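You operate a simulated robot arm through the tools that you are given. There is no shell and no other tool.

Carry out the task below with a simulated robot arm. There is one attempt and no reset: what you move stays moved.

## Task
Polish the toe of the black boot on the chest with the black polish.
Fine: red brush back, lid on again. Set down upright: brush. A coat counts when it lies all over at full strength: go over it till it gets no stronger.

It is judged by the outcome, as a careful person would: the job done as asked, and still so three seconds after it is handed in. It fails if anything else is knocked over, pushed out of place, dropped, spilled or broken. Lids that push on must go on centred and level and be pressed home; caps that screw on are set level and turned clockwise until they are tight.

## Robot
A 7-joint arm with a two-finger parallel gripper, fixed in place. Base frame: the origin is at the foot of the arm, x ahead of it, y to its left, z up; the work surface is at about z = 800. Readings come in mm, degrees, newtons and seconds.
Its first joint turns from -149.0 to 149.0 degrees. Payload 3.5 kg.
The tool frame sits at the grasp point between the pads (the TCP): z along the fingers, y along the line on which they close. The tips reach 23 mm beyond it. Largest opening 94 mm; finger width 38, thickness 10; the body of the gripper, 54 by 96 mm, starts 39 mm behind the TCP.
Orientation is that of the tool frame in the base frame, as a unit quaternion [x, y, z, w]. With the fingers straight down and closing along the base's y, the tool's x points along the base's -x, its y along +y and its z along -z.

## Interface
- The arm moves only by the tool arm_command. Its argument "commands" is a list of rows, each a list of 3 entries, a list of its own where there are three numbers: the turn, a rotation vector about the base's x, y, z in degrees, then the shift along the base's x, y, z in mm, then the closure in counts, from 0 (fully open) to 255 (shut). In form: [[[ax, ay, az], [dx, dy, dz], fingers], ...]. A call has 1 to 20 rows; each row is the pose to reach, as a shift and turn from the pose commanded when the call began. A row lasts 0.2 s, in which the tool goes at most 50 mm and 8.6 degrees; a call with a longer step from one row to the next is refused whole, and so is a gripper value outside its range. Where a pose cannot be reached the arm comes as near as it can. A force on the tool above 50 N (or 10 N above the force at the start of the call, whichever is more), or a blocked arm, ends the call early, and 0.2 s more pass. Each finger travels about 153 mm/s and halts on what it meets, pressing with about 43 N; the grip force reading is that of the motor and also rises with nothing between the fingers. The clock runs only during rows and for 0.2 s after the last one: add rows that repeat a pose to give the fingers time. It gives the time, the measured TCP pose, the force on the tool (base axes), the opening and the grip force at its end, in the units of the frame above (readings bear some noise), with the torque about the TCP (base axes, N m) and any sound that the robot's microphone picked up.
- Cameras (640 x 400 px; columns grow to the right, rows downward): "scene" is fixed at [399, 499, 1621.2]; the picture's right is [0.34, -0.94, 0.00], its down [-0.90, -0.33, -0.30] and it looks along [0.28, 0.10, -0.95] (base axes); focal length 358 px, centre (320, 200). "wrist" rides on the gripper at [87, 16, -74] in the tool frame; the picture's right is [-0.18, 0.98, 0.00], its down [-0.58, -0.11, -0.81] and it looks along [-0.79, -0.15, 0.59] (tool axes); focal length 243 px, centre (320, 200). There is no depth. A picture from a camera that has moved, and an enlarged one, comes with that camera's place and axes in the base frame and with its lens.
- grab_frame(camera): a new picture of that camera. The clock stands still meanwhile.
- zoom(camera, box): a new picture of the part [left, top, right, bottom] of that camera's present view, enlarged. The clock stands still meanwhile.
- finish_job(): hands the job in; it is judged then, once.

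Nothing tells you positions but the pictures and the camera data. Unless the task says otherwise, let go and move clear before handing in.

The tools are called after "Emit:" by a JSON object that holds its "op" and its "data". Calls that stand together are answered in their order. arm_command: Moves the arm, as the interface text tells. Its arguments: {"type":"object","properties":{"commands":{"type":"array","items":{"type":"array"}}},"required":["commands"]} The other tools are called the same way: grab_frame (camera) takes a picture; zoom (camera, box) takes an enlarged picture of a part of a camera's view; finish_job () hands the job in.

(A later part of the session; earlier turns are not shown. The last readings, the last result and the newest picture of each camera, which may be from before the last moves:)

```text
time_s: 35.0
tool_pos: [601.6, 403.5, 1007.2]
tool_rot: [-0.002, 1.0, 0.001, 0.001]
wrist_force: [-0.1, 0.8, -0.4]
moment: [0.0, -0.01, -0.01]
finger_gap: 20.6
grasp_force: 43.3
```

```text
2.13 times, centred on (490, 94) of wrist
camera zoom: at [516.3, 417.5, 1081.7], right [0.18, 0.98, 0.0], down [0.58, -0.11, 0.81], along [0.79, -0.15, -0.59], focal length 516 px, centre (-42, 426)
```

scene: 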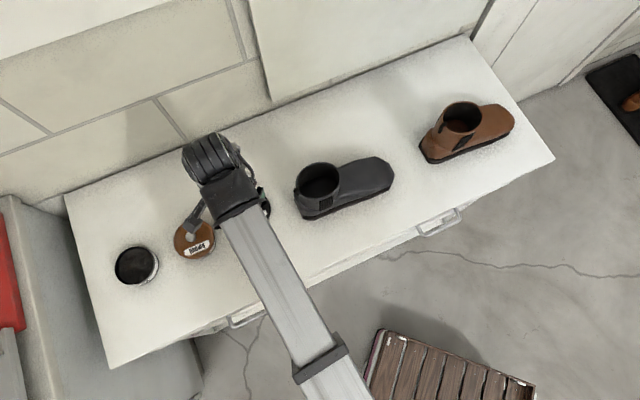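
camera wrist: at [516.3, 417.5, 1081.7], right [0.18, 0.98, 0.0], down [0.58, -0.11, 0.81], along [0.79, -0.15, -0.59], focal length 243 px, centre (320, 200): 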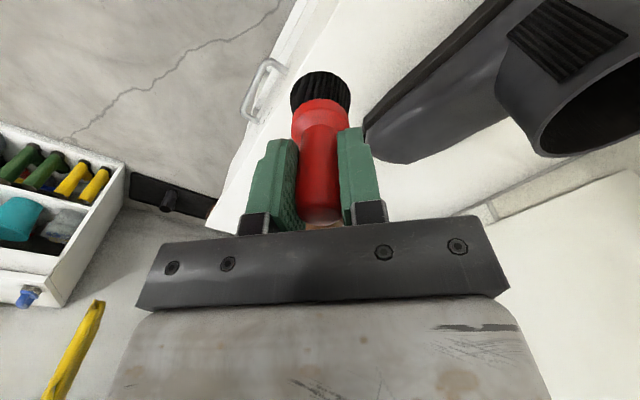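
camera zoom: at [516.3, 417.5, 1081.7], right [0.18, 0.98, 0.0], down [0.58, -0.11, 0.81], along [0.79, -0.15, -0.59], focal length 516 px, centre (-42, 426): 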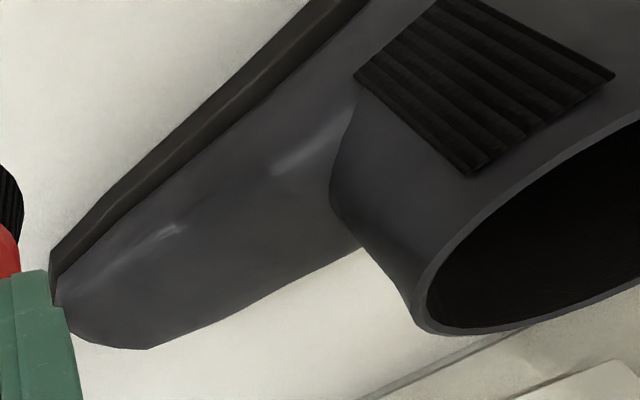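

The toe runs from the shaft at about (690, 560) to the tip at about (760, 440), along (0.635, −0.772), about 75 mm wide and z ≈ 850. The shaft rim is about z 918. I go above the middle of the toe at (727, 494) and come down part of the way.

Emit:
{"op": "arm_command", "data": {"commands": [[[0, 0, 0], [32, 23, 0], 255], [[0, 0, 0], [64, 46, 0], 255], [[0, 0, 0], [96, 70, 0], 255], [[0, 0, 0], [127, 92, 0], 255], [[0, 0, 0], [127, 92, -30], 255], [[0, 0, 0], [127, 92, -60], 255], [[0, 0, 0], [127, 92, -70], 255], [[0, 0, 0], [127, 92, -70], 255]]}}

Emit:
{"op": "grab_frame", "data": {"camera": "wrist"}}

Emit:
{"op": "grab_frame", "data": {"camera": "scene"}}

```text
time_s: 36.8
tool_pos: [728.8, 494.4, 939.3]
tool_rot: [-0.001, 1.0, 0.001, 0.001]
wrist_force: [-0.5, -0.2, -0.8]
moment: [-0.02, 0.03, -0.01]
finger_gap: 20.9
grasp_force: 43.0
```

```text
taken
camera wrist: at [642.3, 509.6, 1013.1], right [0.18, 0.98, 0.0], down [0.58, -0.11, 0.81], along [0.79, -0.15, -0.59], focal length 243 px, centre (320, 200)
```

wrist: 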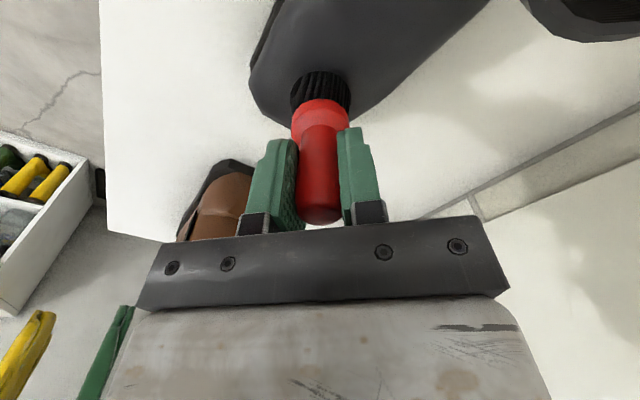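

```text
taken
```

scene: 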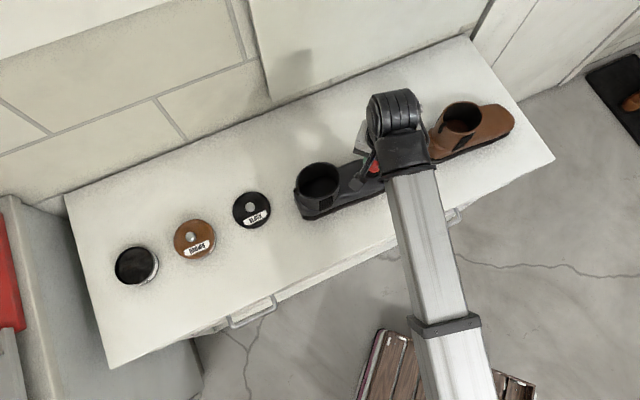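

The brush hovers over the toe. I descend in small steps until the bristles touch.

Emit:
{"op": "arm_command", "data": {"commands": [[[0, 0, 0], [0, 0, -4], 255], [[0, 0, 0], [0, 0, -8], 255], [[0, 0, 0], [0, 0, -8], 255]]}}

Emit:
{"op": "arm_command", "data": {"commands": [[[0, 0, 0], [0, 0, -2], 255], [[0, 0, 0], [0, 0, -4], 255], [[0, 0, 0], [0, 0, -4], 255]]}}

Emit:
{"op": "zoom", "data": {"camera": "wrist", "box": [220, 0, 420, 130]}}

```text
time_s: 37.6
tool_pos: [728.5, 492.5, 930.6]
tool_rot: [-0.001, 1.0, 0.002, 0.001]
wrist_force: [-1.0, 0.8, 0.2]
moment: [0.04, -0.01, 0.01]
finger_gap: 20.6
grasp_force: 42.8
```

```text
time_s: 38.4
tool_pos: [729.2, 492.6, 927.0]
tool_rot: [0.0, 1.0, 0.002, 0.002]
wrist_force: [5.8, -4.4, 30.4]
moment: [0.07, 0.09, 0.04]
finger_gap: 21.1
grasp_force: 43.1
```

```text
3.08 times, centred on (320, 65) of wrist
camera zoom: at [642.1, 508.4, 1001.2], right [0.18, 0.98, 0.01], down [0.58, -0.11, 0.81], along [0.79, -0.15, -0.59], focal length 746 px, centre (320, 615)
```

zoom: 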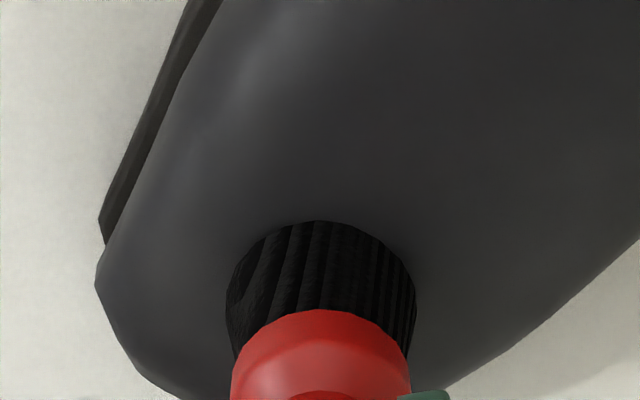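

Contact at TCP z ≈ 929. I ease the pressure, stroke a short way, and then lift to see whether the coat shows.

Emit:
{"op": "arm_command", "data": {"commands": [[[0, 0, 0], [0, 0, 1.5], 255], [[0, 0, 0], [0, 0, 1.5], 255]]}}

Emit:
{"op": "arm_command", "data": {"commands": [[[0, 0, 0], [-3, 4, 0], 255], [[0, 0, 0], [-6, 8, 0], 255], [[0, 0, 0], [-6, 8, 0], 255]]}}

Emit:
{"op": "zoom", "data": {"camera": "wrist", "box": [220, 0, 420, 130]}}

```text
time_s: 39.0
tool_pos: [729.2, 494.2, 928.1]
tool_rot: [-0.001, 1.0, 0.002, 0.002]
wrist_force: [11.2, -2.8, 15.2]
moment: [-0.01, -0.52, -0.07]
finger_gap: 21.1
grasp_force: 42.7
```

```text
time_s: 39.8
tool_pos: [722.3, 498.6, 927.1]
tool_rot: [0.0, 1.0, 0.0, 0.002]
wrist_force: [14.1, -19.3, 24.7]
moment: [-1.03, -0.57, 0.08]
finger_gap: 21.1
grasp_force: 42.9
```

```text
3.08 times, centred on (320, 65) of wrist
camera zoom: at [635.7, 514.8, 1001.9], right [0.18, 0.98, 0.0], down [0.58, -0.11, 0.81], along [0.79, -0.15, -0.59], focal length 746 px, centre (320, 615)
```

zoom: 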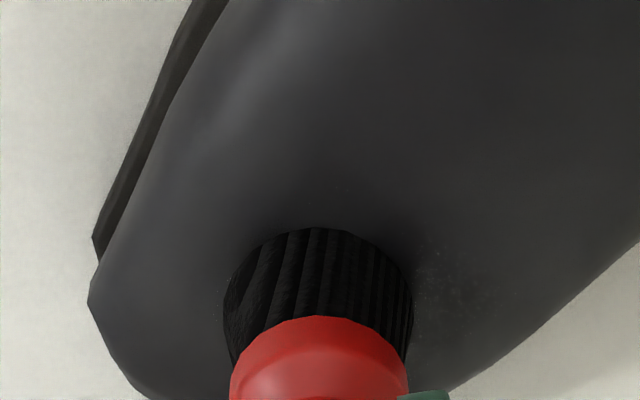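

The friction is high, so I lift off and check the boot for any shift and the mark for strength.

Emit:
{"op": "arm_command", "data": {"commands": [[[0, 0, 0], [0, 0, 3], 255], [[0, 0, 0], [0, 0, 20], 255], [[0, 0, 0], [-40, -30, 70], 255], [[0, 0, 0], [-80, -60, 75], 255], [[0, 0, 0], [-120, -90, 75], 255], [[0, 0, 0], [-120, -90, 75], 255]]}}

Emit:
{"op": "zoom", "data": {"camera": "scene", "box": [280, 140, 408, 220]}}

Emit:
{"op": "grab_frame", "data": {"camera": "wrist"}}

Emit:
{"op": "zoom", "data": {"camera": "wrist", "box": [340, 0, 640, 188]}}

```text
refused: row 3 steps farther than a row can; nothing moved
```

```text
5.00 times, centred on (344, 180) of scene
camera zoom: at [399.0, 499.0, 1621.2], right [0.34, -0.94, 0.0], down [-0.9, -0.33, -0.3], along [0.28, 0.1, -0.95], focal length 1791 px, centre (200, 300)
```

zoom: 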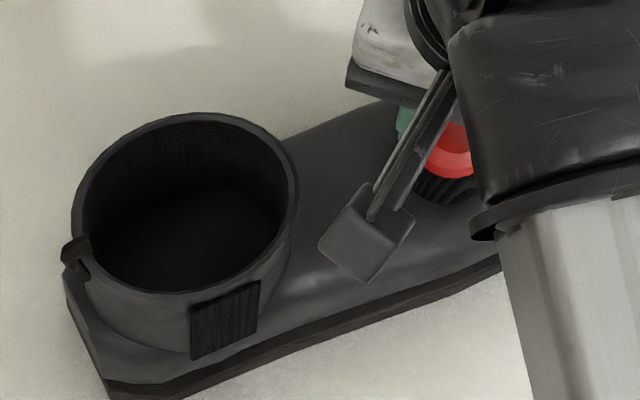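

```text
taken
camera wrist: at [635.7, 514.8, 1001.9], right [0.18, 0.98, 0.0], down [0.58, -0.11, 0.81], along [0.79, -0.15, -0.59], focal length 243 px, centre (320, 200)
```

wrist: 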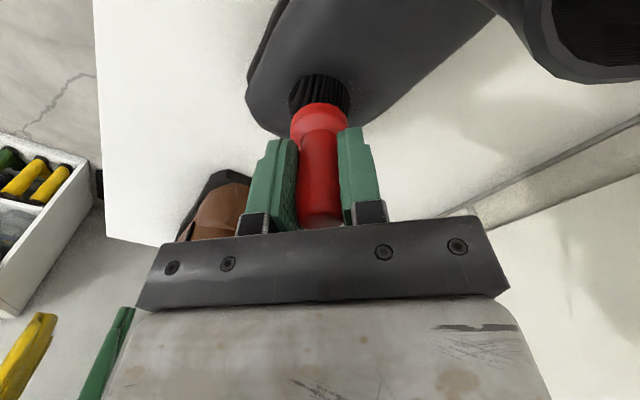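

```text
2.13 times, centred on (490, 94) of wrist
camera zoom: at [635.7, 514.8, 1001.9], right [0.18, 0.98, 0.0], down [0.58, -0.11, 0.81], along [0.79, -0.15, -0.59], focal length 516 px, centre (-42, 426)
```

zoom: 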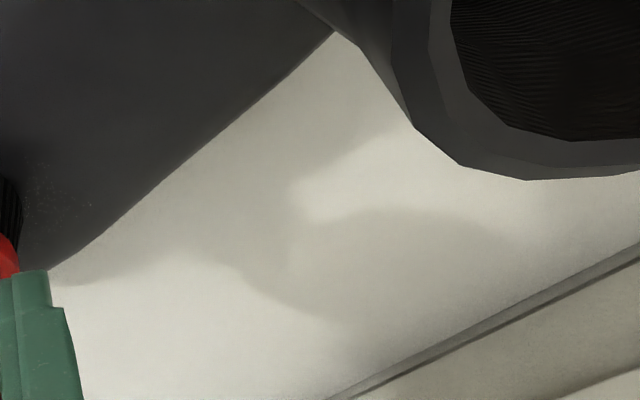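

The boot was dragged about 3 mm toward its heel, so from here on I use much less force. I lift off and look at the mark.

Emit:
{"op": "arm_command", "data": {"commands": [[[0, 0, 0], [0, 0, 3], 255], [[0, 0, 0], [0, 0, 20], 255], [[0, 0, 0], [0, 0, 60], 255], [[0, 0, 0], [-30, -25, 75], 255], [[0, 0, 0], [-65, -50, 75], 255], [[0, 0, 0], [-100, -80, 75], 255], [[0, 0, 0], [-120, -95, 75], 255], [[0, 0, 0], [-120, -95, 75], 255]]}}

Emit:
{"op": "zoom", "data": {"camera": "scene", "box": [280, 140, 408, 220]}}

Emit:
{"op": "zoom", "data": {"camera": "wrist", "box": [340, 0, 640, 188]}}

```text
time_s: 41.6
tool_pos: [599.0, 406.0, 1001.7]
tool_rot: [-0.001, 1.0, 0.002, 0.001]
wrist_force: [0.7, -0.2, -0.6]
moment: [-0.01, 0.01, 0.01]
finger_gap: 20.8
grasp_force: 42.8
```

```text
5.00 times, centred on (344, 180) of scene
camera zoom: at [399.0, 499.0, 1621.2], right [0.34, -0.94, 0.0], down [-0.9, -0.33, -0.3], along [0.28, 0.1, -0.95], focal length 1791 px, centre (200, 300)
```

zoom: 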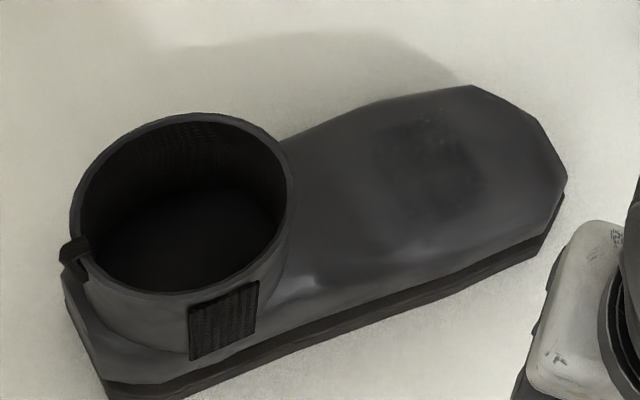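

```text
2.13 times, centred on (490, 94) of wrist
camera zoom: at [512.8, 420.8, 1076.1], right [0.18, 0.98, 0.0], down [0.58, -0.11, 0.81], along [0.79, -0.15, -0.59], focal length 516 px, centre (-42, 426)
```

zoom: 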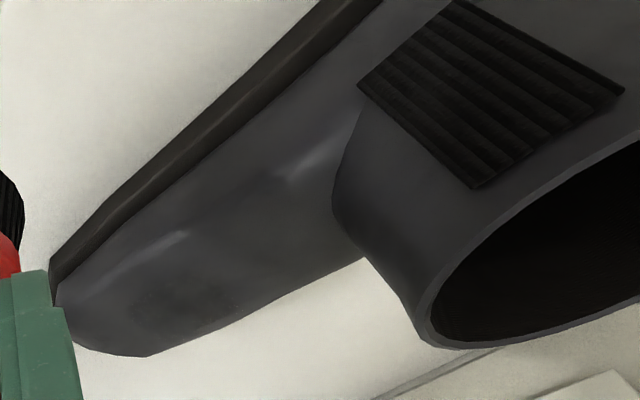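

A clear dark patch now shows on the toe, so the brush is loaded and deposits well. I'll press lightly near the instep and stroke toward the tip, which also brings the boot back the few mm it moved.

Emit:
{"op": "arm_command", "data": {"commands": [[[0, 0, 0], [28, 30, 0], 255], [[0, 0, 0], [56, 61, 0], 255], [[0, 0, 0], [84, 91, 0], 255], [[0, 0, 0], [104.5, 113.2, 0], 255], [[0, 0, 0], [104.5, 113.2, -35], 255], [[0, 0, 0], [104.5, 113.2, -59], 255], [[0, 0, 0], [104.5, 113.2, -66], 255], [[0, 0, 0], [104.5, 113.2, -66], 255]]}}

Emit:
{"op": "arm_command", "data": {"commands": [[[0, 0, 0], [0, 0, -2], 255], [[0, 0, 0], [0, 0, -2], 255]]}}

Emit:
{"op": "arm_command", "data": {"commands": [[[0, 0, 0], [0, 0, -2], 255], [[0, 0, 0], [0, 0, -2], 255]]}}

```text
time_s: 43.4
tool_pos: [705.0, 522.6, 936.3]
tool_rot: [-0.001, 1.0, 0.002, 0.001]
wrist_force: [-0.6, -0.1, -1.2]
moment: [-0.01, -0.02, 0.02]
finger_gap: 20.5
grasp_force: 43.2
```

```text
time_s: 44.0
tool_pos: [705.5, 522.6, 934.5]
tool_rot: [-0.002, 1.0, 0.003, 0.0]
wrist_force: [-1.0, 0.6, 2.5]
moment: [0.09, 0.06, 0.02]
finger_gap: 20.8
grasp_force: 42.8
```

```text
time_s: 44.6
tool_pos: [706.0, 521.0, 934.0]
tool_rot: [0.0, 1.0, 0.001, 0.001]
wrist_force: [-3.0, -2.8, 25.8]
moment: [0.03, 0.57, 0.09]
finger_gap: 20.8
grasp_force: 42.7
```

Emit:
{"op": "arm_command", "data": {"commands": [[[0, 0, 0], [3.2, -3.9, -0.3], 255], [[0, 0, 0], [6.4, -7.7, -1], 255], [[0, 0, 0], [6.4, -7.7, -1], 255]]}}

Emit:
{"op": "zoom", "data": {"camera": "scene", "box": [280, 140, 408, 220]}}

```text
time_s: 45.4
tool_pos: [712.5, 511.1, 931.3]
tool_rot: [0.001, 1.0, 0.002, 0.002]
wrist_force: [0.2, 2.8, 6.5]
moment: [0.37, 0.11, -0.03]
finger_gap: 20.8
grasp_force: 43.2
```

```text
5.00 times, centred on (344, 180) of scene
camera zoom: at [399.0, 499.0, 1621.2], right [0.34, -0.94, 0.0], down [-0.9, -0.33, -0.3], along [0.28, 0.1, -0.95], focal length 1791 px, centre (200, 300)
```

zoom: 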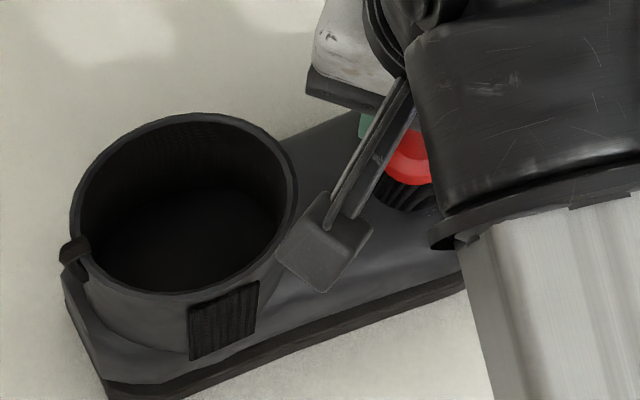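

The stroke went smoothly and lightly, but the boot has not come back. I press a bit more firmly and drag toward the tip by a few mm.

Emit:
{"op": "arm_command", "data": {"commands": [[[0, 0, 0], [0, 0, -2], 255], [[0, 0, 0], [0, 0, -2], 255]]}}

Emit:
{"op": "arm_command", "data": {"commands": [[[0, 0, 0], [3.2, -3.9, -0.9], 255], [[0, 0, 0], [6.4, -7.7, -1.8], 255], [[0, 0, 0], [6.4, -7.7, -1.8], 255]]}}

Emit:
{"op": "zoom", "data": {"camera": "scene", "box": [280, 140, 408, 220]}}

```text
time_s: 46.0
tool_pos: [714.2, 512.5, 930.5]
tool_rot: [0.0, 1.0, 0.002, 0.003]
wrist_force: [1.7, 1.8, 29.0]
moment: [0.46, 0.3, -0.04]
finger_gap: 21.0
grasp_force: 43.1
```

```text
time_s: 46.8
tool_pos: [718.1, 506.3, 925.6]
tool_rot: [-0.001, 1.0, 0.002, 0.001]
wrist_force: [-4.7, 9.8, 20.7]
moment: [0.91, 0.64, -0.09]
finger_gap: 21.0
grasp_force: 43.0
```

```text
5.00 times, centred on (344, 180) of scene
camera zoom: at [399.0, 499.0, 1621.2], right [0.34, -0.94, 0.0], down [-0.9, -0.33, -0.3], along [0.28, 0.1, -0.95], focal length 1791 px, centre (200, 300)
```

zoom: 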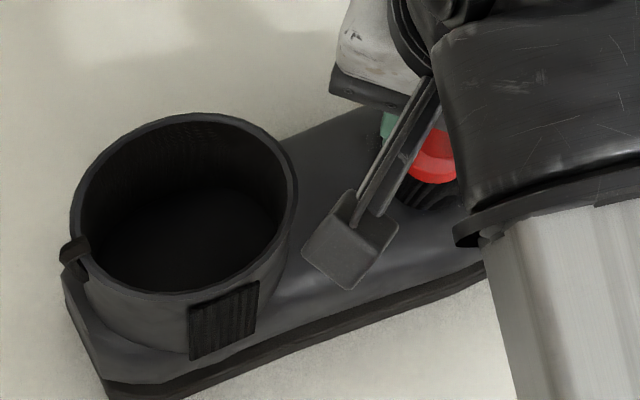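

The boot stays put under these strokes, so stroking toward the tip is safe. I ease off the pressure and continue the stroke, following the surface.

Emit:
{"op": "arm_command", "data": {"commands": [[[0, 0, 0], [0, 0, 1.2], 255], [[0, 0, 0], [3.2, -3.9, 0.3], 255], [[0, 0, 0], [6.4, -7.7, -0.8], 255], [[0, 0, 0], [6.4, -7.7, -0.8], 255]]}}

Emit:
{"op": "arm_command", "data": {"commands": [[[0, 0, 0], [3.2, -3.9, -1], 255], [[0, 0, 0], [6.4, -7.7, -2], 255], [[0, 0, 0], [6.4, -7.7, -2], 255]]}}

Emit:
{"op": "arm_command", "data": {"commands": [[[0, 0, 0], [3.2, -3.9, -1], 255], [[0, 0, 0], [6.4, -7.7, -2], 255], [[0, 0, 0], [6.4, -7.7, -2], 255]]}}

```text
time_s: 47.8
tool_pos: [725.3, 495.9, 925.9]
tool_rot: [0.0, 1.0, 0.002, 0.002]
wrist_force: [0.2, 0.7, -1.1]
moment: [0.0, -0.01, -0.02]
finger_gap: 20.9
grasp_force: 43.3
```

```text
time_s: 48.6
tool_pos: [731.9, 488.9, 924.0]
tool_rot: [-0.001, 1.0, 0.001, 0.0]
wrist_force: [0.4, 0.3, -0.3]
moment: [0.0, 0.0, 0.0]
finger_gap: 20.5
grasp_force: 42.9
```

```text
time_s: 49.4
tool_pos: [739.4, 480.5, 923.8]
tool_rot: [0.0, 1.0, 0.002, 0.001]
wrist_force: [0.9, 0.4, -0.4]
moment: [0.03, 0.0, 0.0]
finger_gap: 21.0
grasp_force: 43.0
```

Contact was lost: the brush seems to have slid up about 3 mm in the grip. I feel for the surface again here.

Emit:
{"op": "arm_command", "data": {"commands": [[[0, 0, 0], [0, 0, -1.5], 255], [[0, 0, 0], [0, 0, -1.5], 255]]}}

Emit:
{"op": "arm_command", "data": {"commands": [[[0, 0, 0], [0, 0, -1.5], 255], [[0, 0, 0], [0, 0, -1.5], 255]]}}

Emit:
{"op": "zoom", "data": {"camera": "wrist", "box": [220, 0, 420, 130]}}

```text
time_s: 50.0
tool_pos: [740.7, 480.3, 920.8]
tool_rot: [0.0, 1.0, 0.002, 0.001]
wrist_force: [0.7, -0.5, -0.6]
moment: [0.0, 0.0, -0.04]
finger_gap: 20.7
grasp_force: 42.2
```

```text
time_s: 50.6
tool_pos: [739.5, 481.2, 919.9]
tool_rot: [-0.002, 1.0, 0.001, 0.001]
wrist_force: [-0.2, 0.0, -0.4]
moment: [0.0, -0.02, 0.01]
finger_gap: 20.9
grasp_force: 43.6
```

```text
3.08 times, centred on (320, 65) of wrist
camera zoom: at [652.8, 496.4, 994.0], right [0.18, 0.98, 0.0], down [0.58, -0.11, 0.81], along [0.79, -0.15, -0.59], focal length 746 px, centre (320, 615)
```

zoom: 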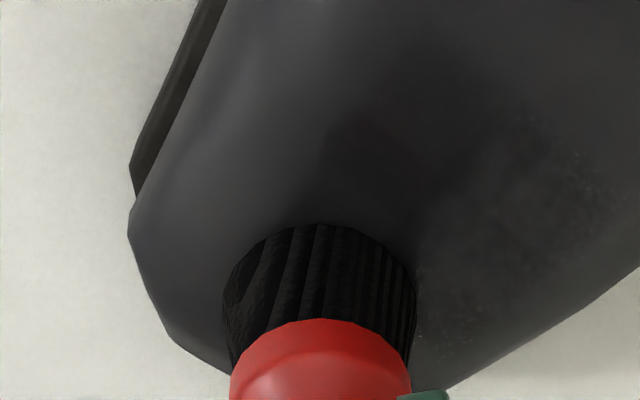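

Emit:
{"op": "arm_command", "data": {"commands": [[[0, 0, 0], [0, 0, -1.5], 255], [[0, 0, 0], [0, 0, -1.5], 255]]}}

Emit:
{"op": "arm_command", "data": {"commands": [[[0, 0, 0], [0, 0, -1.5], 255], [[0, 0, 0], [0, 0, -1.5], 255]]}}

```text
time_s: 51.2
tool_pos: [739.7, 481.3, 918.8]
tool_rot: [0.0, 1.0, 0.002, 0.001]
wrist_force: [3.4, -2.1, 16.8]
moment: [0.15, -0.01, -0.02]
finger_gap: 21.0
grasp_force: 42.8
```

```text
time_s: 51.8
tool_pos: [738.5, 479.8, 917.6]
tool_rot: [0.0, 1.0, 0.003, 0.001]
wrist_force: [6.0, -2.3, 30.1]
moment: [0.31, 0.11, -0.08]
finger_gap: 20.7
grasp_force: 43.4
```

Emit:
{"op": "arm_command", "data": {"commands": [[[0, 0, 0], [0, 0, 1.2], 255], [[0, 0, 0], [3.2, -3.9, 0.2], 255], [[0, 0, 0], [6.4, -7.7, -0.8], 255], [[0, 0, 0], [6.4, -7.7, -0.8], 255]]}}

Emit:
{"op": "arm_command", "data": {"commands": [[[0, 0, 0], [3.2, -3.9, -1], 255], [[0, 0, 0], [6.4, -7.7, -2.5], 255], [[0, 0, 0], [6.4, -7.7, -2.5], 255]]}}

Emit:
{"op": "zoom", "data": {"camera": "wrist", "box": [220, 0, 420, 130]}}

```text
time_s: 52.8
tool_pos: [745.6, 473.3, 916.5]
tool_rot: [0.0, 1.0, 0.002, 0.001]
wrist_force: [0.1, -0.5, -0.2]
moment: [0.03, 0.03, -0.01]
finger_gap: 20.8
grasp_force: 43.2
```

```text
time_s: 53.6
tool_pos: [751.8, 466.4, 913.2]
tool_rot: [0.0, 1.0, 0.002, 0.001]
wrist_force: [0.4, 0.3, -0.9]
moment: [0.02, 0.0, 0.0]
finger_gap: 20.9
grasp_force: 42.9
```

```text
3.08 times, centred on (320, 65) of wrist
camera zoom: at [665.4, 482.1, 987.6], right [0.18, 0.98, 0.0], down [0.58, -0.11, 0.81], along [0.79, -0.15, -0.59], focal length 746 px, centre (320, 615)
```

zoom: 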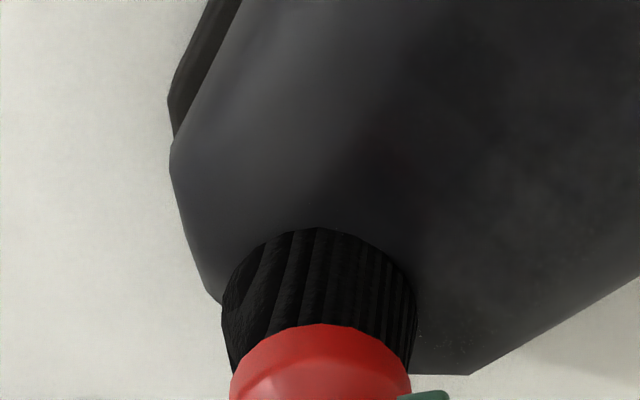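

I lift to see what has been coated so far.

Emit:
{"op": "arm_command", "data": {"commands": [[[0, 0, 0], [0, 0, 10], 255], [[0, 0, 0], [0, 0, 50], 255], [[0, 0, 0], [-20, -15, 80], 255], [[0, 0, 0], [-55, -35, 90], 255], [[0, 0, 0], [-90, -55, 90], 255], [[0, 0, 0], [-125, -70, 90], 255], [[0, 0, 0], [-150, -75, 90], 255], [[0, 0, 0], [-150, -75, 90], 255]]}}

Emit:
{"op": "zoom", "data": {"camera": "scene", "box": [312, 140, 408, 200]}}

Emit:
{"op": "zoom", "data": {"camera": "wrist", "box": [340, 0, 640, 188]}}

```text
time_s: 55.4
tool_pos: [598.2, 389.9, 1005.5]
tool_rot: [-0.001, 1.0, 0.002, 0.001]
wrist_force: [-0.2, -0.8, -0.7]
moment: [0.01, 0.02, 0.01]
finger_gap: 20.9
grasp_force: 42.7
```

```text
6.67 times, centred on (360, 170) of scene
camera zoom: at [399.0, 499.0, 1621.2], right [0.34, -0.94, 0.0], down [-0.9, -0.33, -0.3], along [0.28, 0.1, -0.95], focal length 2388 px, centre (53, 400)
```

zoom: 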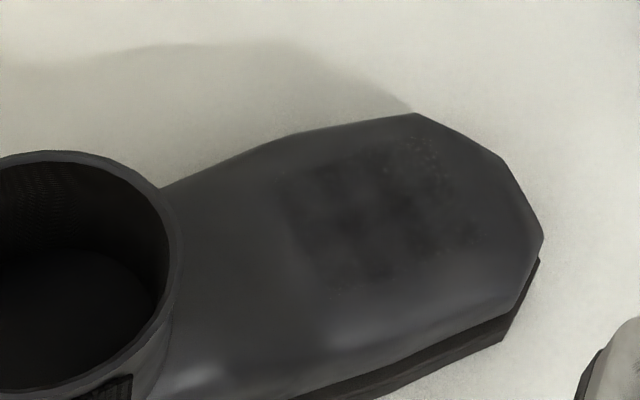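

```text
2.13 times, centred on (490, 94) of wrist
camera zoom: at [511.3, 405.6, 1078.6], right [0.18, 0.98, 0.0], down [0.58, -0.11, 0.81], along [0.79, -0.15, -0.59], focal length 516 px, centre (-42, 426)
```

zoom: 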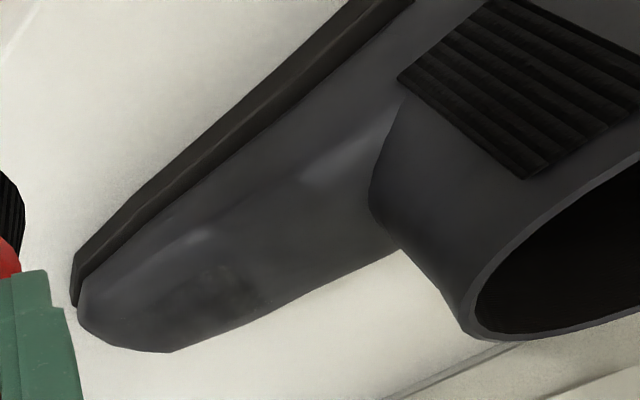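

The coat registers only from a straight boundary about 90 mm behind the tip, so that is the toe zone. It is faint so far and lies only on the crown. The sides and front slope, so I tilt the brush 30° toward the far (left) flank and feel for the surface there.

Emit:
{"op": "arm_command", "data": {"commands": [[[-3.2, 3.9, 0], [26.4, 24.7, 0], 255], [[-6.4, 7.7, 0], [52.8, 49.4, 0], 255], [[-9.5, 11.6, 0], [79.2, 74.1, 0], 255], [[-12.7, 15.4, 0], [105.6, 98.8, 0], 255], [[-15.9, 19.3, 0], [132, 123.5, 0], 255], [[-19.05, 23.16, 0], [158.4, 148.1, 0], 255], [[-19.05, 23.16, 0], [158.4, 148.1, -35], 255], [[-19.05, 23.16, 0], [158.4, 148.1, -65], 255], [[-19.05, 23.16, 0], [158.4, 148.1, -78], 255], [[-19.05, 23.16, 0], [158.4, 148.1, -78], 255]]}}

Emit:
{"op": "zoom", "data": {"camera": "wrist", "box": [180, 0, 460, 180]}}

Emit:
{"op": "zoom", "data": {"camera": "scene", "box": [280, 100, 440, 200]}}

```text
time_s: 57.2
tool_pos: [738.9, 507.7, 920.5]
tool_rot: [-0.001, 0.989, -0.099, -0.108]
wrist_force: [-1.6, -7.2, 19.6]
moment: [-0.31, 0.32, 0.1]
finger_gap: 21.0
grasp_force: 42.6
out of reach, approached as far as the arm can: row 3, 4, 5, 6, 7, 8
stopped in row 8: the force on the tool passed its limit at 59 N (the readings are from after the stop); the commanded pose is now the measured one
```

```text
2.22 times, centred on (320, 90) of wrist
camera zoom: at [669.5, 539.3, 1007.0], right [0.16, 0.96, -0.23], down [0.74, 0.04, 0.67], along [0.65, -0.28, -0.71], focal length 539 px, centre (320, 444)
```

zoom: 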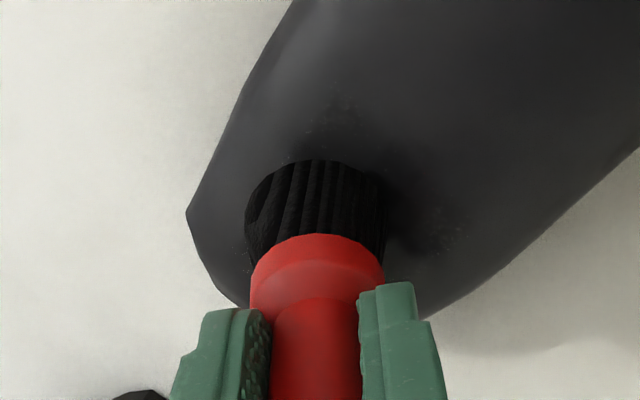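

```text
4.00 times, centred on (360, 150) of scene
camera zoom: at [399.0, 499.0, 1621.2], right [0.34, -0.94, 0.0], down [-0.9, -0.33, -0.3], along [0.28, 0.1, -0.95], focal length 1433 px, centre (160, 400)
```

zoom: 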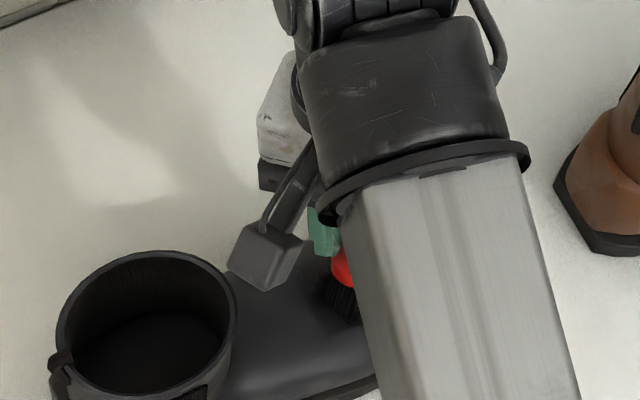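

The arm could not reach that tilt and pressed too hard, at the limit. I lift straight up at once and check the boot and brush.

Emit:
{"op": "arm_command", "data": {"commands": [[[0, 0, 0], [0, 0, 5], 255], [[0, 0, 0], [0, 0, 30], 255], [[0, 0, 0], [-10, -10, 70], 255], [[3, -3, 0], [-45, -30, 85], 255], [[6, -6.5, 0], [-80, -60, 90], 255], [[9, -10, 0], [-110, -90, 90], 255], [[11, -12, 0], [-135, -115, 90], 255], [[11, -12, 0], [-140, -115, 90], 255]]}}

Emit:
{"op": "zoom", "data": {"camera": "scene", "box": [280, 140, 408, 220]}}

Emit:
{"op": "grab_frame", "data": {"camera": "wrist"}}

```text
time_s: 59.0
tool_pos: [598.4, 392.7, 1007.5]
tool_rot: [-0.001, 1.0, -0.004, -0.003]
wrist_force: [-0.6, -0.3, 0.2]
moment: [-0.03, -0.02, -0.01]
finger_gap: 20.9
grasp_force: 42.9
out of reach, approached as far as the arm can: row 1, 2, 3, 4
```

```text
5.00 times, centred on (344, 180) of scene
camera zoom: at [399.0, 499.0, 1621.2], right [0.34, -0.94, 0.0], down [-0.9, -0.33, -0.3], along [0.28, 0.1, -0.95], focal length 1791 px, centre (200, 300)
```

zoom: 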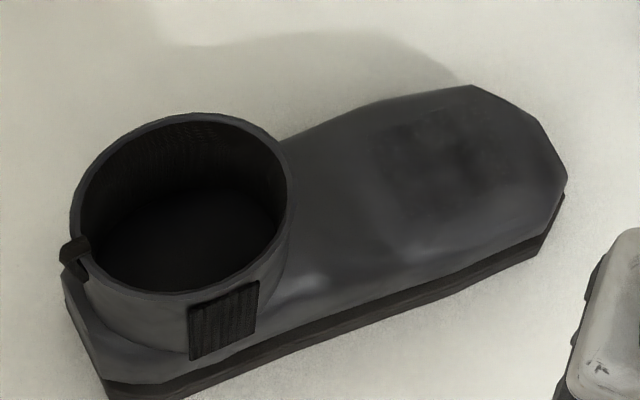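

```text
taken
camera wrist: at [512.6, 408.4, 1082.0], right [0.18, 0.98, -0.01], down [0.59, -0.1, 0.8], along [0.79, -0.15, -0.6], focal length 243 px, centre (320, 200)
```

wrist: 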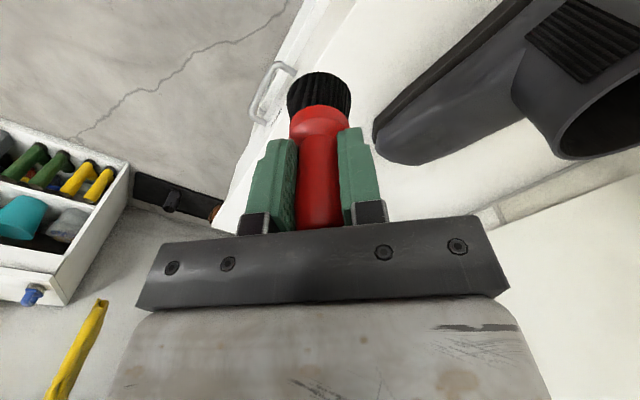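

The boot has not moved further; outward tilt is out of reach for the arm. I try a sideways tilt of 17° toward the tip instead, matching the slope of the crown, staying above the surface first.

Emit:
{"op": "arm_command", "data": {"commands": [[[3.3, 2.7, 0], [32.8, 24.6, 0], 255], [[6.6, 5.4, 0], [65.5, 49.3, 0], 255], [[9.8, 8.1, 0], [98, 74, 0], 255], [[13.1, 10.8, 0], [131, 98.5, 0], 255], [[13.1, 10.8, 0], [131, 98.5, -30], 255], [[13.1, 10.8, 0], [131, 98.5, -60], 255], [[13.1, 10.8, 0], [131, 98.5, -68], 255], [[13.1, 10.8, 0], [131, 98.5, -68], 255]]}}

Emit:
{"op": "zoom", "data": {"camera": "wrist", "box": [180, 0, 460, 180]}}

Emit:
{"op": "zoom", "data": {"camera": "scene", "box": [280, 100, 440, 200]}}

```text
time_s: 60.8
tool_pos: [727.6, 491.0, 939.8]
tool_rot: [0.0, 0.989, 0.111, -0.097]
wrist_force: [0.5, -0.3, -1.1]
moment: [0.0, 0.0, 0.01]
finger_gap: 20.7
grasp_force: 42.7
```

```text
2.22 times, centred on (320, 90) of wrist
camera zoom: at [658.5, 487.4, 1031.1], right [0.2, 0.96, 0.18], down [0.72, -0.27, 0.64], along [0.66, 0.0, -0.75], focal length 539 px, centre (320, 444)
```

zoom: 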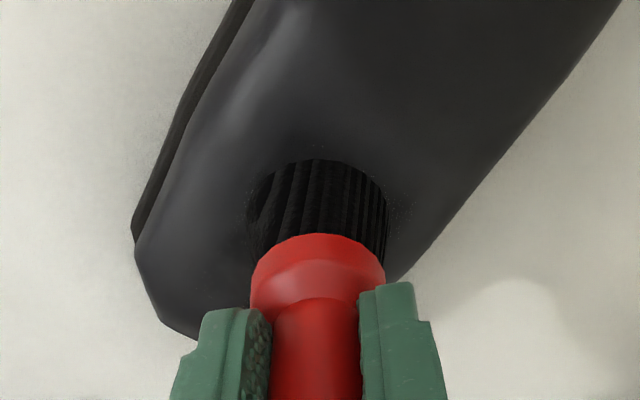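

```text
4.00 times, centred on (360, 150) of scene
camera zoom: at [399.0, 499.0, 1621.2], right [0.34, -0.94, 0.0], down [-0.9, -0.33, -0.3], along [0.28, 0.1, -0.95], focal length 1433 px, centre (160, 400)
```

zoom: 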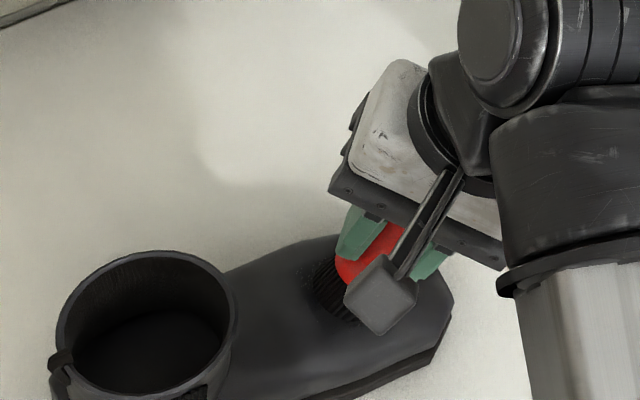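

The sideways tilt works. I come down onto the crown.

Emit:
{"op": "arm_command", "data": {"commands": [[[0, 0, 0], [0, 0, -6], 255], [[0, 0, 0], [0, 0, -10], 255], [[0, 0, 0], [0, 0, -10], 255]]}}

Emit:
{"op": "arm_command", "data": {"commands": [[[0, 0, 0], [0, 0, -2], 255], [[0, 0, 0], [0, 0, -2], 255]]}}

Emit:
{"op": "arm_command", "data": {"commands": [[[0, 0, 0], [0, 0, -1.5], 255], [[0, 0, 0], [0, 0, -1.5], 255]]}}

```text
time_s: 61.6
tool_pos: [728.7, 493.4, 929.3]
tool_rot: [-0.001, 0.989, 0.111, -0.098]
wrist_force: [-0.1, 0.0, -0.9]
moment: [0.01, 0.01, 0.0]
finger_gap: 20.8
grasp_force: 43.4
```

```text
time_s: 62.2
tool_pos: [729.7, 491.2, 928.0]
tool_rot: [-0.002, 0.989, 0.111, -0.098]
wrist_force: [-0.7, -0.5, 0.0]
moment: [0.01, 0.02, -0.02]
finger_gap: 21.0
grasp_force: 43.5
```

```text
time_s: 62.8
tool_pos: [730.6, 491.5, 926.9]
tool_rot: [-0.001, 0.989, 0.11, -0.097]
wrist_force: [1.4, -1.0, -0.9]
moment: [0.0, 0.04, -0.02]
finger_gap: 20.5
grasp_force: 42.6
```

Emit:
{"op": "arm_command", "data": {"commands": [[[0, 0, 0], [0, 0, -1.5], 255], [[0, 0, 0], [0, 0, -1.5], 255]]}}

Emit:
{"op": "arm_command", "data": {"commands": [[[0, 0, 0], [0, 0, -1.5], 255], [[0, 0, 0], [0, 0, -1.5], 255]]}}

Emit:
{"op": "arm_command", "data": {"commands": [[[0, 0, 0], [0, 0, -1], 255], [[0, 0, 0], [0, 0, -1], 255]]}}

```text
time_s: 63.4
tool_pos: [729.1, 492.6, 924.6]
tool_rot: [-0.001, 0.989, 0.112, -0.097]
wrist_force: [0.6, -1.0, -1.0]
moment: [-0.02, 0.0, 0.03]
finger_gap: 20.8
grasp_force: 42.8
```

```text
time_s: 64.0
tool_pos: [730.7, 491.9, 924.3]
tool_rot: [-0.001, 0.989, 0.111, -0.097]
wrist_force: [-0.3, 0.0, -1.5]
moment: [-0.06, -0.03, 0.01]
finger_gap: 20.7
grasp_force: 42.8
```

```text
time_s: 64.6
tool_pos: [730.3, 491.9, 921.7]
tool_rot: [-0.001, 0.989, 0.111, -0.098]
wrist_force: [1.2, 0.2, -0.8]
moment: [0.0, 0.01, 0.0]
finger_gap: 20.6
grasp_force: 42.9
```

Emit:
{"op": "arm_command", "data": {"commands": [[[0, 0, 0], [0, 0, -1], 255], [[0, 0, 0], [0, 0, -1], 255]]}}

Emit:
{"op": "arm_command", "data": {"commands": [[[0, 0, 0], [0, 0, -1], 255], [[0, 0, 0], [0, 0, -1], 255]]}}

Emit:
{"op": "arm_command", "data": {"commands": [[[0, 0, 0], [0, 0, -1], 255], [[0, 0, 0], [0, 0, -1], 255]]}}

Emit:
{"op": "zoom", "data": {"camera": "wrist", "box": [180, 0, 460, 180]}}

```text
time_s: 65.2
tool_pos: [729.4, 491.1, 922.7]
tool_rot: [-0.001, 0.989, 0.111, -0.097]
wrist_force: [-0.3, -0.3, -1.4]
moment: [0.01, -0.02, 0.01]
finger_gap: 20.8
grasp_force: 42.9
```

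```text
time_s: 65.8
tool_pos: [730.4, 492.0, 920.2]
tool_rot: [-0.001, 0.989, 0.111, -0.097]
wrist_force: [0.6, 1.1, -0.3]
moment: [0.0, 0.0, 0.02]
finger_gap: 20.8
grasp_force: 43.0
```

```text
time_s: 66.4
tool_pos: [731.0, 491.7, 919.3]
tool_rot: [-0.001, 0.989, 0.111, -0.098]
wrist_force: [-1.0, 0.0, -0.4]
moment: [0.03, -0.07, 0.02]
finger_gap: 20.8
grasp_force: 43.0
```

```text
2.22 times, centred on (320, 90) of wrist
camera zoom: at [659.7, 488.4, 1011.1], right [0.2, 0.96, 0.18], down [0.72, -0.27, 0.64], along [0.66, 0.0, -0.75], focal length 539 px, centre (320, 444)
```

zoom: 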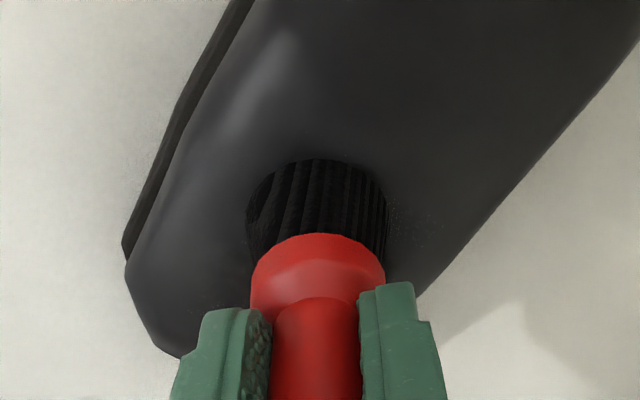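

Emit:
{"op": "arm_command", "data": {"commands": [[[0, 0, 0], [0, 0, -1], 255], [[0, 0, 0], [0, 0, -1], 255]]}}

Emit:
{"op": "arm_command", "data": {"commands": [[[0, 0, 0], [0, 0, -0.7], 255], [[0, 0, 0], [0, 0, -0.7], 255]]}}

Emit:
{"op": "arm_command", "data": {"commands": [[[0, 0, 0], [0, 0, -0.7], 255], [[0, 0, 0], [0, 0, -0.7], 255]]}}

Emit:
{"op": "arm_command", "data": {"commands": [[[0, 0, 0], [0, 0, -0.7], 255], [[0, 0, 0], [0, 0, -0.7], 255]]}}

```text
time_s: 67.0
tool_pos: [730.6, 492.3, 920.0]
tool_rot: [-0.001, 0.989, 0.11, -0.097]
wrist_force: [0.8, 0.4, 0.2]
moment: [0.0, -0.04, 0.0]
finger_gap: 20.7
grasp_force: 42.9
```

```text
time_s: 67.6
tool_pos: [730.4, 492.0, 919.7]
tool_rot: [-0.001, 0.989, 0.111, -0.097]
wrist_force: [-0.5, 0.6, -1.2]
moment: [0.02, -0.02, -0.01]
finger_gap: 20.9
grasp_force: 43.0
```

```text
time_s: 68.2
tool_pos: [728.4, 490.1, 917.9]
tool_rot: [-0.001, 0.989, 0.11, -0.097]
wrist_force: [0.8, -0.4, -0.3]
moment: [0.03, -0.03, -0.01]
finger_gap: 20.8
grasp_force: 43.1
```

```text
time_s: 68.8
tool_pos: [729.7, 493.1, 918.4]
tool_rot: [-0.001, 0.989, 0.111, -0.096]
wrist_force: [3.6, -3.1, 10.4]
moment: [-0.2, -0.17, 0.02]
finger_gap: 20.5
grasp_force: 43.0
```

Contact with about 10 N. I stroke along the slope toward the tip.

Emit:
{"op": "arm_command", "data": {"commands": [[[0, 0, 0], [3.2, -3.9, -1.4], 255], [[0, 0, 0], [6.4, -7.7, -2.8], 255], [[0, 0, 0], [6.4, -7.7, -2.8], 255]]}}

Emit:
{"op": "arm_command", "data": {"commands": [[[0, 0, 0], [3.2, -3.9, -1.5], 255], [[0, 0, 0], [6.4, -7.7, -3], 255], [[0, 0, 0], [6.4, -7.7, -3], 255]]}}

Emit:
{"op": "arm_command", "data": {"commands": [[[0, 0, 0], [3.2, -3.9, -1.5], 255], [[0, 0, 0], [6.4, -7.7, -3], 255], [[0, 0, 0], [6.4, -7.7, -3], 255]]}}

```text
time_s: 69.6
tool_pos: [734.6, 485.7, 916.6]
tool_rot: [-0.003, 0.989, 0.112, -0.098]
wrist_force: [-9.6, 11.9, 45.8]
moment: [0.77, 0.69, -0.05]
finger_gap: 20.8
grasp_force: 43.6
```

```text
time_s: 70.4
tool_pos: [742.0, 478.2, 913.0]
tool_rot: [-0.002, 0.988, 0.115, -0.099]
wrist_force: [-9.4, 14.7, 53.9]
moment: [0.96, 0.81, -0.08]
finger_gap: 20.8
grasp_force: 43.0
```

```text
time_s: 70.8
tool_pos: [742.3, 476.9, 912.6]
tool_rot: [-0.003, 0.988, 0.117, -0.1]
wrist_force: [-5.1, 2.3, 19.4]
moment: [0.18, 0.41, 0.0]
finger_gap: 21.0
grasp_force: 42.9
stopped in row 1: the force on the tool passed its limit at 70 N (the readings are from after the stop); the commanded pose is now the measured one
```

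The slope is gentler than I assumed and the force grew too large. I lift off and check.

Emit:
{"op": "arm_command", "data": {"commands": [[[0, 0, 0], [0, 0, 5], 255], [[0, 0, 0], [0, 0, 30], 255], [[0, 0, 0], [-10, -10, 70], 255], [[-3.3, -2.7, 0], [-45, -30, 85], 255], [[-6.6, -5.4, 0], [-80, -50, 95], 255], [[-9.8, -8.1, 0], [-115, -75, 95], 255], [[-13.1, -10.8, 0], [-145, -90, 95], 255], [[-13.1, -10.8, 0], [-145, -90, 95], 255]]}}

Emit:
{"op": "zoom", "data": {"camera": "scene", "box": [280, 140, 408, 220]}}

Emit:
{"op": "zoom", "data": {"camera": "wrist", "box": [200, 40, 456, 200]}}

```text
time_s: 72.6
tool_pos: [600.1, 385.5, 1006.8]
tool_rot: [-0.002, 1.0, 0.002, -0.006]
wrist_force: [-0.2, 0.7, -0.9]
moment: [0.0, 0.01, -0.01]
finger_gap: 20.5
grasp_force: 43.0
```

```text
5.00 times, centred on (344, 180) of scene
camera zoom: at [399.0, 499.0, 1621.2], right [0.34, -0.94, 0.0], down [-0.9, -0.33, -0.3], along [0.28, 0.1, -0.95], focal length 1791 px, centre (200, 300)
```

zoom: 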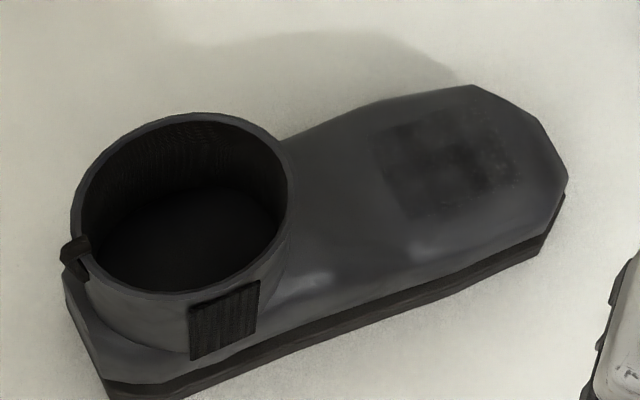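

```text
2.50 times, centred on (328, 120) of wrist
camera zoom: at [514.0, 399.5, 1082.6], right [0.18, 0.98, 0.0], down [0.59, -0.11, 0.8], along [0.79, -0.14, -0.6], focal length 606 px, centre (300, 400)
```

zoom: 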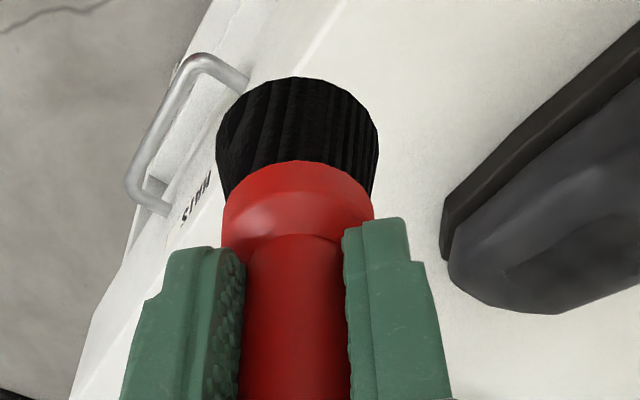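

Emit:
{"op": "zoom", "data": {"camera": "scene", "box": [344, 152, 400, 187]}}

```text
11.43 times, centred on (372, 170) of scene
camera zoom: at [399.0, 499.0, 1621.2], right [0.34, -0.94, 0.0], down [-0.9, -0.33, -0.3], along [0.28, 0.1, -0.95], focal length 4094 px, centre (-274, 549)
```

zoom: 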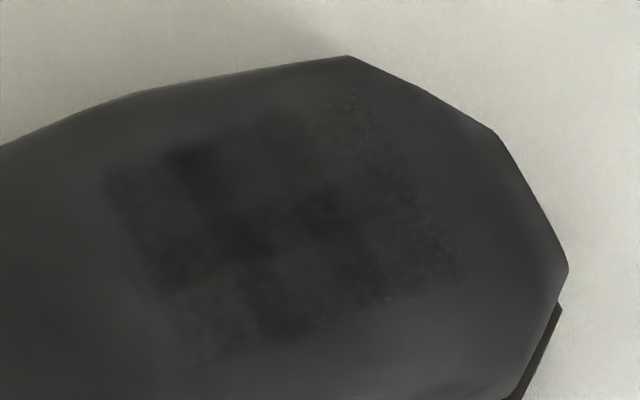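

The coat appears as a rectangle of cells about s 48–108 mm and ±22 mm across. To learn whether the zone extends further, I dab on the right shoulder of the toe and check for a mark.

Emit:
{"op": "arm_command", "data": {"commands": [[[0, 0, 0], [36, 30, 0], 255], [[0, 0, 0], [72, 60, 0], 255], [[0, 0, 0], [108.2, 89.8, 0], 255], [[0, 0, 0], [108.2, 89.8, -40], 255], [[0, 0, 0], [108.2, 89.8, -72], 255], [[0, 0, 0], [108.2, 89.8, -84], 255], [[0, 0, 0], [108.2, 89.8, -84], 255]]}}

Emit:
{"op": "arm_command", "data": {"commands": [[[0, 0, 0], [0, 0, -2], 255], [[0, 0, 0], [0, 0, -2], 255]]}}

Emit:
{"op": "arm_command", "data": {"commands": [[[0, 0, 0], [0, 0, -1.5], 255], [[0, 0, 0], [0, 0, -1.5], 255]]}}

```text
time_s: 74.2
tool_pos: [709.6, 475.1, 924.2]
tool_rot: [-0.002, 1.0, 0.002, -0.006]
wrist_force: [-0.5, 0.5, -0.1]
moment: [0.01, -0.01, 0.0]
finger_gap: 20.6
grasp_force: 43.0
```

```text
time_s: 74.8
tool_pos: [709.0, 476.5, 923.6]
tool_rot: [-0.003, 1.0, 0.002, -0.006]
wrist_force: [-0.3, 0.1, -0.6]
moment: [0.01, 0.0, -0.02]
finger_gap: 20.9
grasp_force: 43.4
```

```text
time_s: 75.4
tool_pos: [708.1, 476.6, 922.5]
tool_rot: [-0.003, 1.0, 0.001, -0.006]
wrist_force: [0.2, 0.4, -0.1]
moment: [-0.02, 0.03, -0.03]
finger_gap: 21.0
grasp_force: 42.5
```

Emit:
{"op": "arm_command", "data": {"commands": [[[0, 0, 0], [0, 0, -1.5], 255], [[0, 0, 0], [0, 0, -3], 255], [[0, 0, 0], [0, 0, -3], 255]]}}

Emit:
{"op": "arm_command", "data": {"commands": [[[0, 0, 0], [0, 0, -1.5], 255], [[0, 0, 0], [0, 0, -1.5], 255]]}}

Emit:
{"op": "arm_command", "data": {"commands": [[[0, 0, 0], [0, 0, -1], 255], [[0, 0, 0], [0, 0, -1], 255]]}}

```text
time_s: 76.2
tool_pos: [708.1, 476.1, 918.5]
tool_rot: [-0.003, 1.0, 0.002, -0.006]
wrist_force: [1.6, -1.8, 38.2]
moment: [0.65, 0.28, 0.04]
finger_gap: 20.9
grasp_force: 43.3
```

```text
time_s: 76.5
tool_pos: [708.2, 474.7, 920.4]
tool_rot: [-0.003, 1.0, 0.003, -0.006]
wrist_force: [-1.6, -3.9, 17.3]
moment: [0.09, 0.26, 0.09]
finger_gap: 21.0
grasp_force: 43.1
stopped in row 1: the force on the tool passed its limit at 55 N (the readings are from after the stop); the commanded pose is now the measured one
```

```text
time_s: 77.1
tool_pos: [708.5, 474.8, 919.9]
tool_rot: [-0.003, 1.0, 0.004, -0.005]
wrist_force: [-4.9, -5.2, 43.5]
moment: [0.55, 0.69, 0.14]
finger_gap: 20.7
grasp_force: 42.9
```

Emit:
{"op": "arm_command", "data": {"commands": [[[0, 0, 0], [0, 0, 5], 255], [[0, 0, 0], [0, 0, 35], 255], [[0, 0, 0], [0, 0, 75], 255], [[0, 0, 0], [-30, -25, 85], 255], [[0, 0, 0], [-70, -50, 85], 255], [[0, 0, 0], [-108, -85, 85], 255], [[0, 0, 0], [-108, -85, 85], 255]]}}

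Emit:
{"op": "zoom", "data": {"camera": "scene", "box": [344, 152, 400, 187]}}

Emit:
{"op": "zoom", "data": {"camera": "scene", "box": [280, 140, 408, 220]}}

```text
refused: row 6 steps farther than a row can; nothing moved
```

```text
11.43 times, centred on (372, 170) of scene
camera zoom: at [399.0, 499.0, 1621.2], right [0.34, -0.94, 0.0], down [-0.9, -0.33, -0.3], along [0.28, 0.1, -0.95], focal length 4094 px, centre (-274, 549)
```

zoom: 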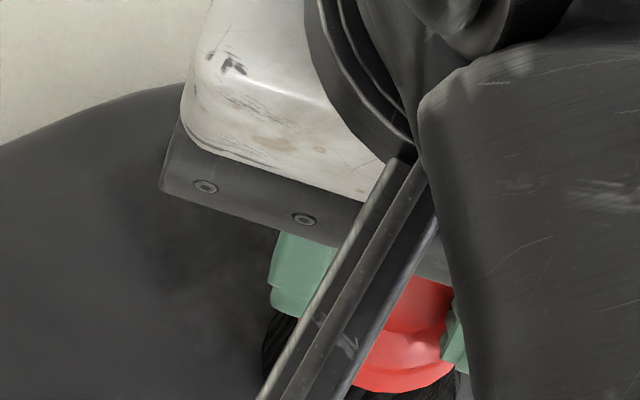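

```text
5.00 times, centred on (344, 180) of scene
camera zoom: at [399.0, 499.0, 1621.2], right [0.34, -0.94, 0.0], down [-0.9, -0.33, -0.3], along [0.28, 0.1, -0.95], focal length 1791 px, centre (200, 300)
```

zoom: 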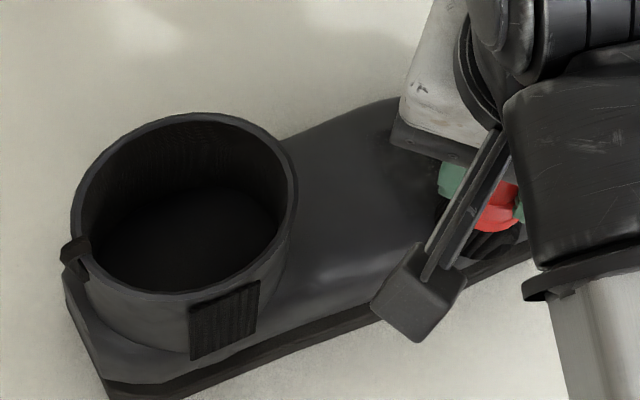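

Emit:
{"op": "arm_command", "data": {"commands": [[[0, 0, 0], [0, 0, 5], 255], [[0, 0, 0], [0, 0, 35], 255], [[0, 0, 0], [0, 0, 75], 255], [[0, 0, 0], [-30, -25, 85], 255], [[0, 0, 0], [-65, -50, 85], 255], [[0, 0, 0], [-95, -75, 85], 255], [[0, 0, 0], [-108, -85, 85], 255], [[0, 0, 0], [-108, -85, 85], 255]]}}

Emit:
{"op": "zoom", "data": {"camera": "scene", "box": [344, 152, 400, 187]}}

Emit:
{"op": "zoom", "data": {"camera": "scene", "box": [280, 140, 408, 220]}}

```text
time_s: 78.9
tool_pos: [599.3, 391.9, 1002.4]
tool_rot: [-0.002, 1.0, 0.003, -0.005]
wrist_force: [0.8, -0.7, -1.1]
moment: [-0.02, 0.02, -0.01]
finger_gap: 20.7
grasp_force: 43.1
```

```text
11.43 times, centred on (372, 170) of scene
camera zoom: at [399.0, 499.0, 1621.2], right [0.34, -0.94, 0.0], down [-0.9, -0.33, -0.3], along [0.28, 0.1, -0.95], focal length 4094 px, centre (-274, 549)
```

zoom: 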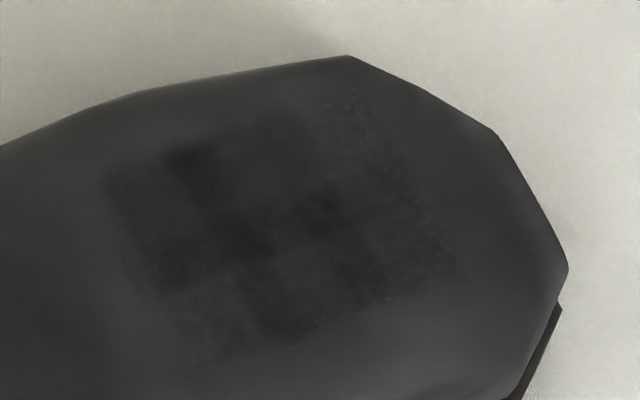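

```text
5.00 times, centred on (344, 180) of scene
camera zoom: at [399.0, 499.0, 1621.2], right [0.34, -0.94, 0.0], down [-0.9, -0.33, -0.3], along [0.28, 0.1, -0.95], focal length 1791 px, centre (200, 300)
```

zoom: 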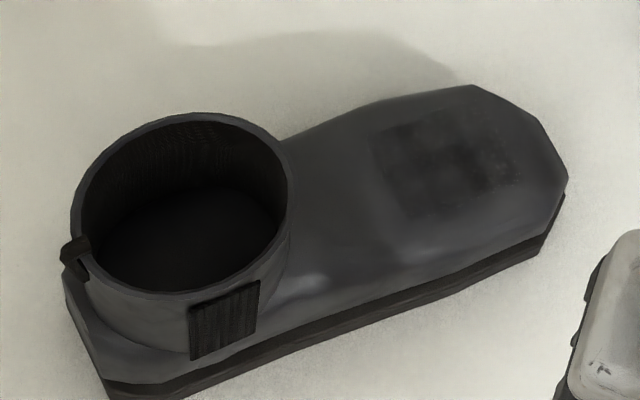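

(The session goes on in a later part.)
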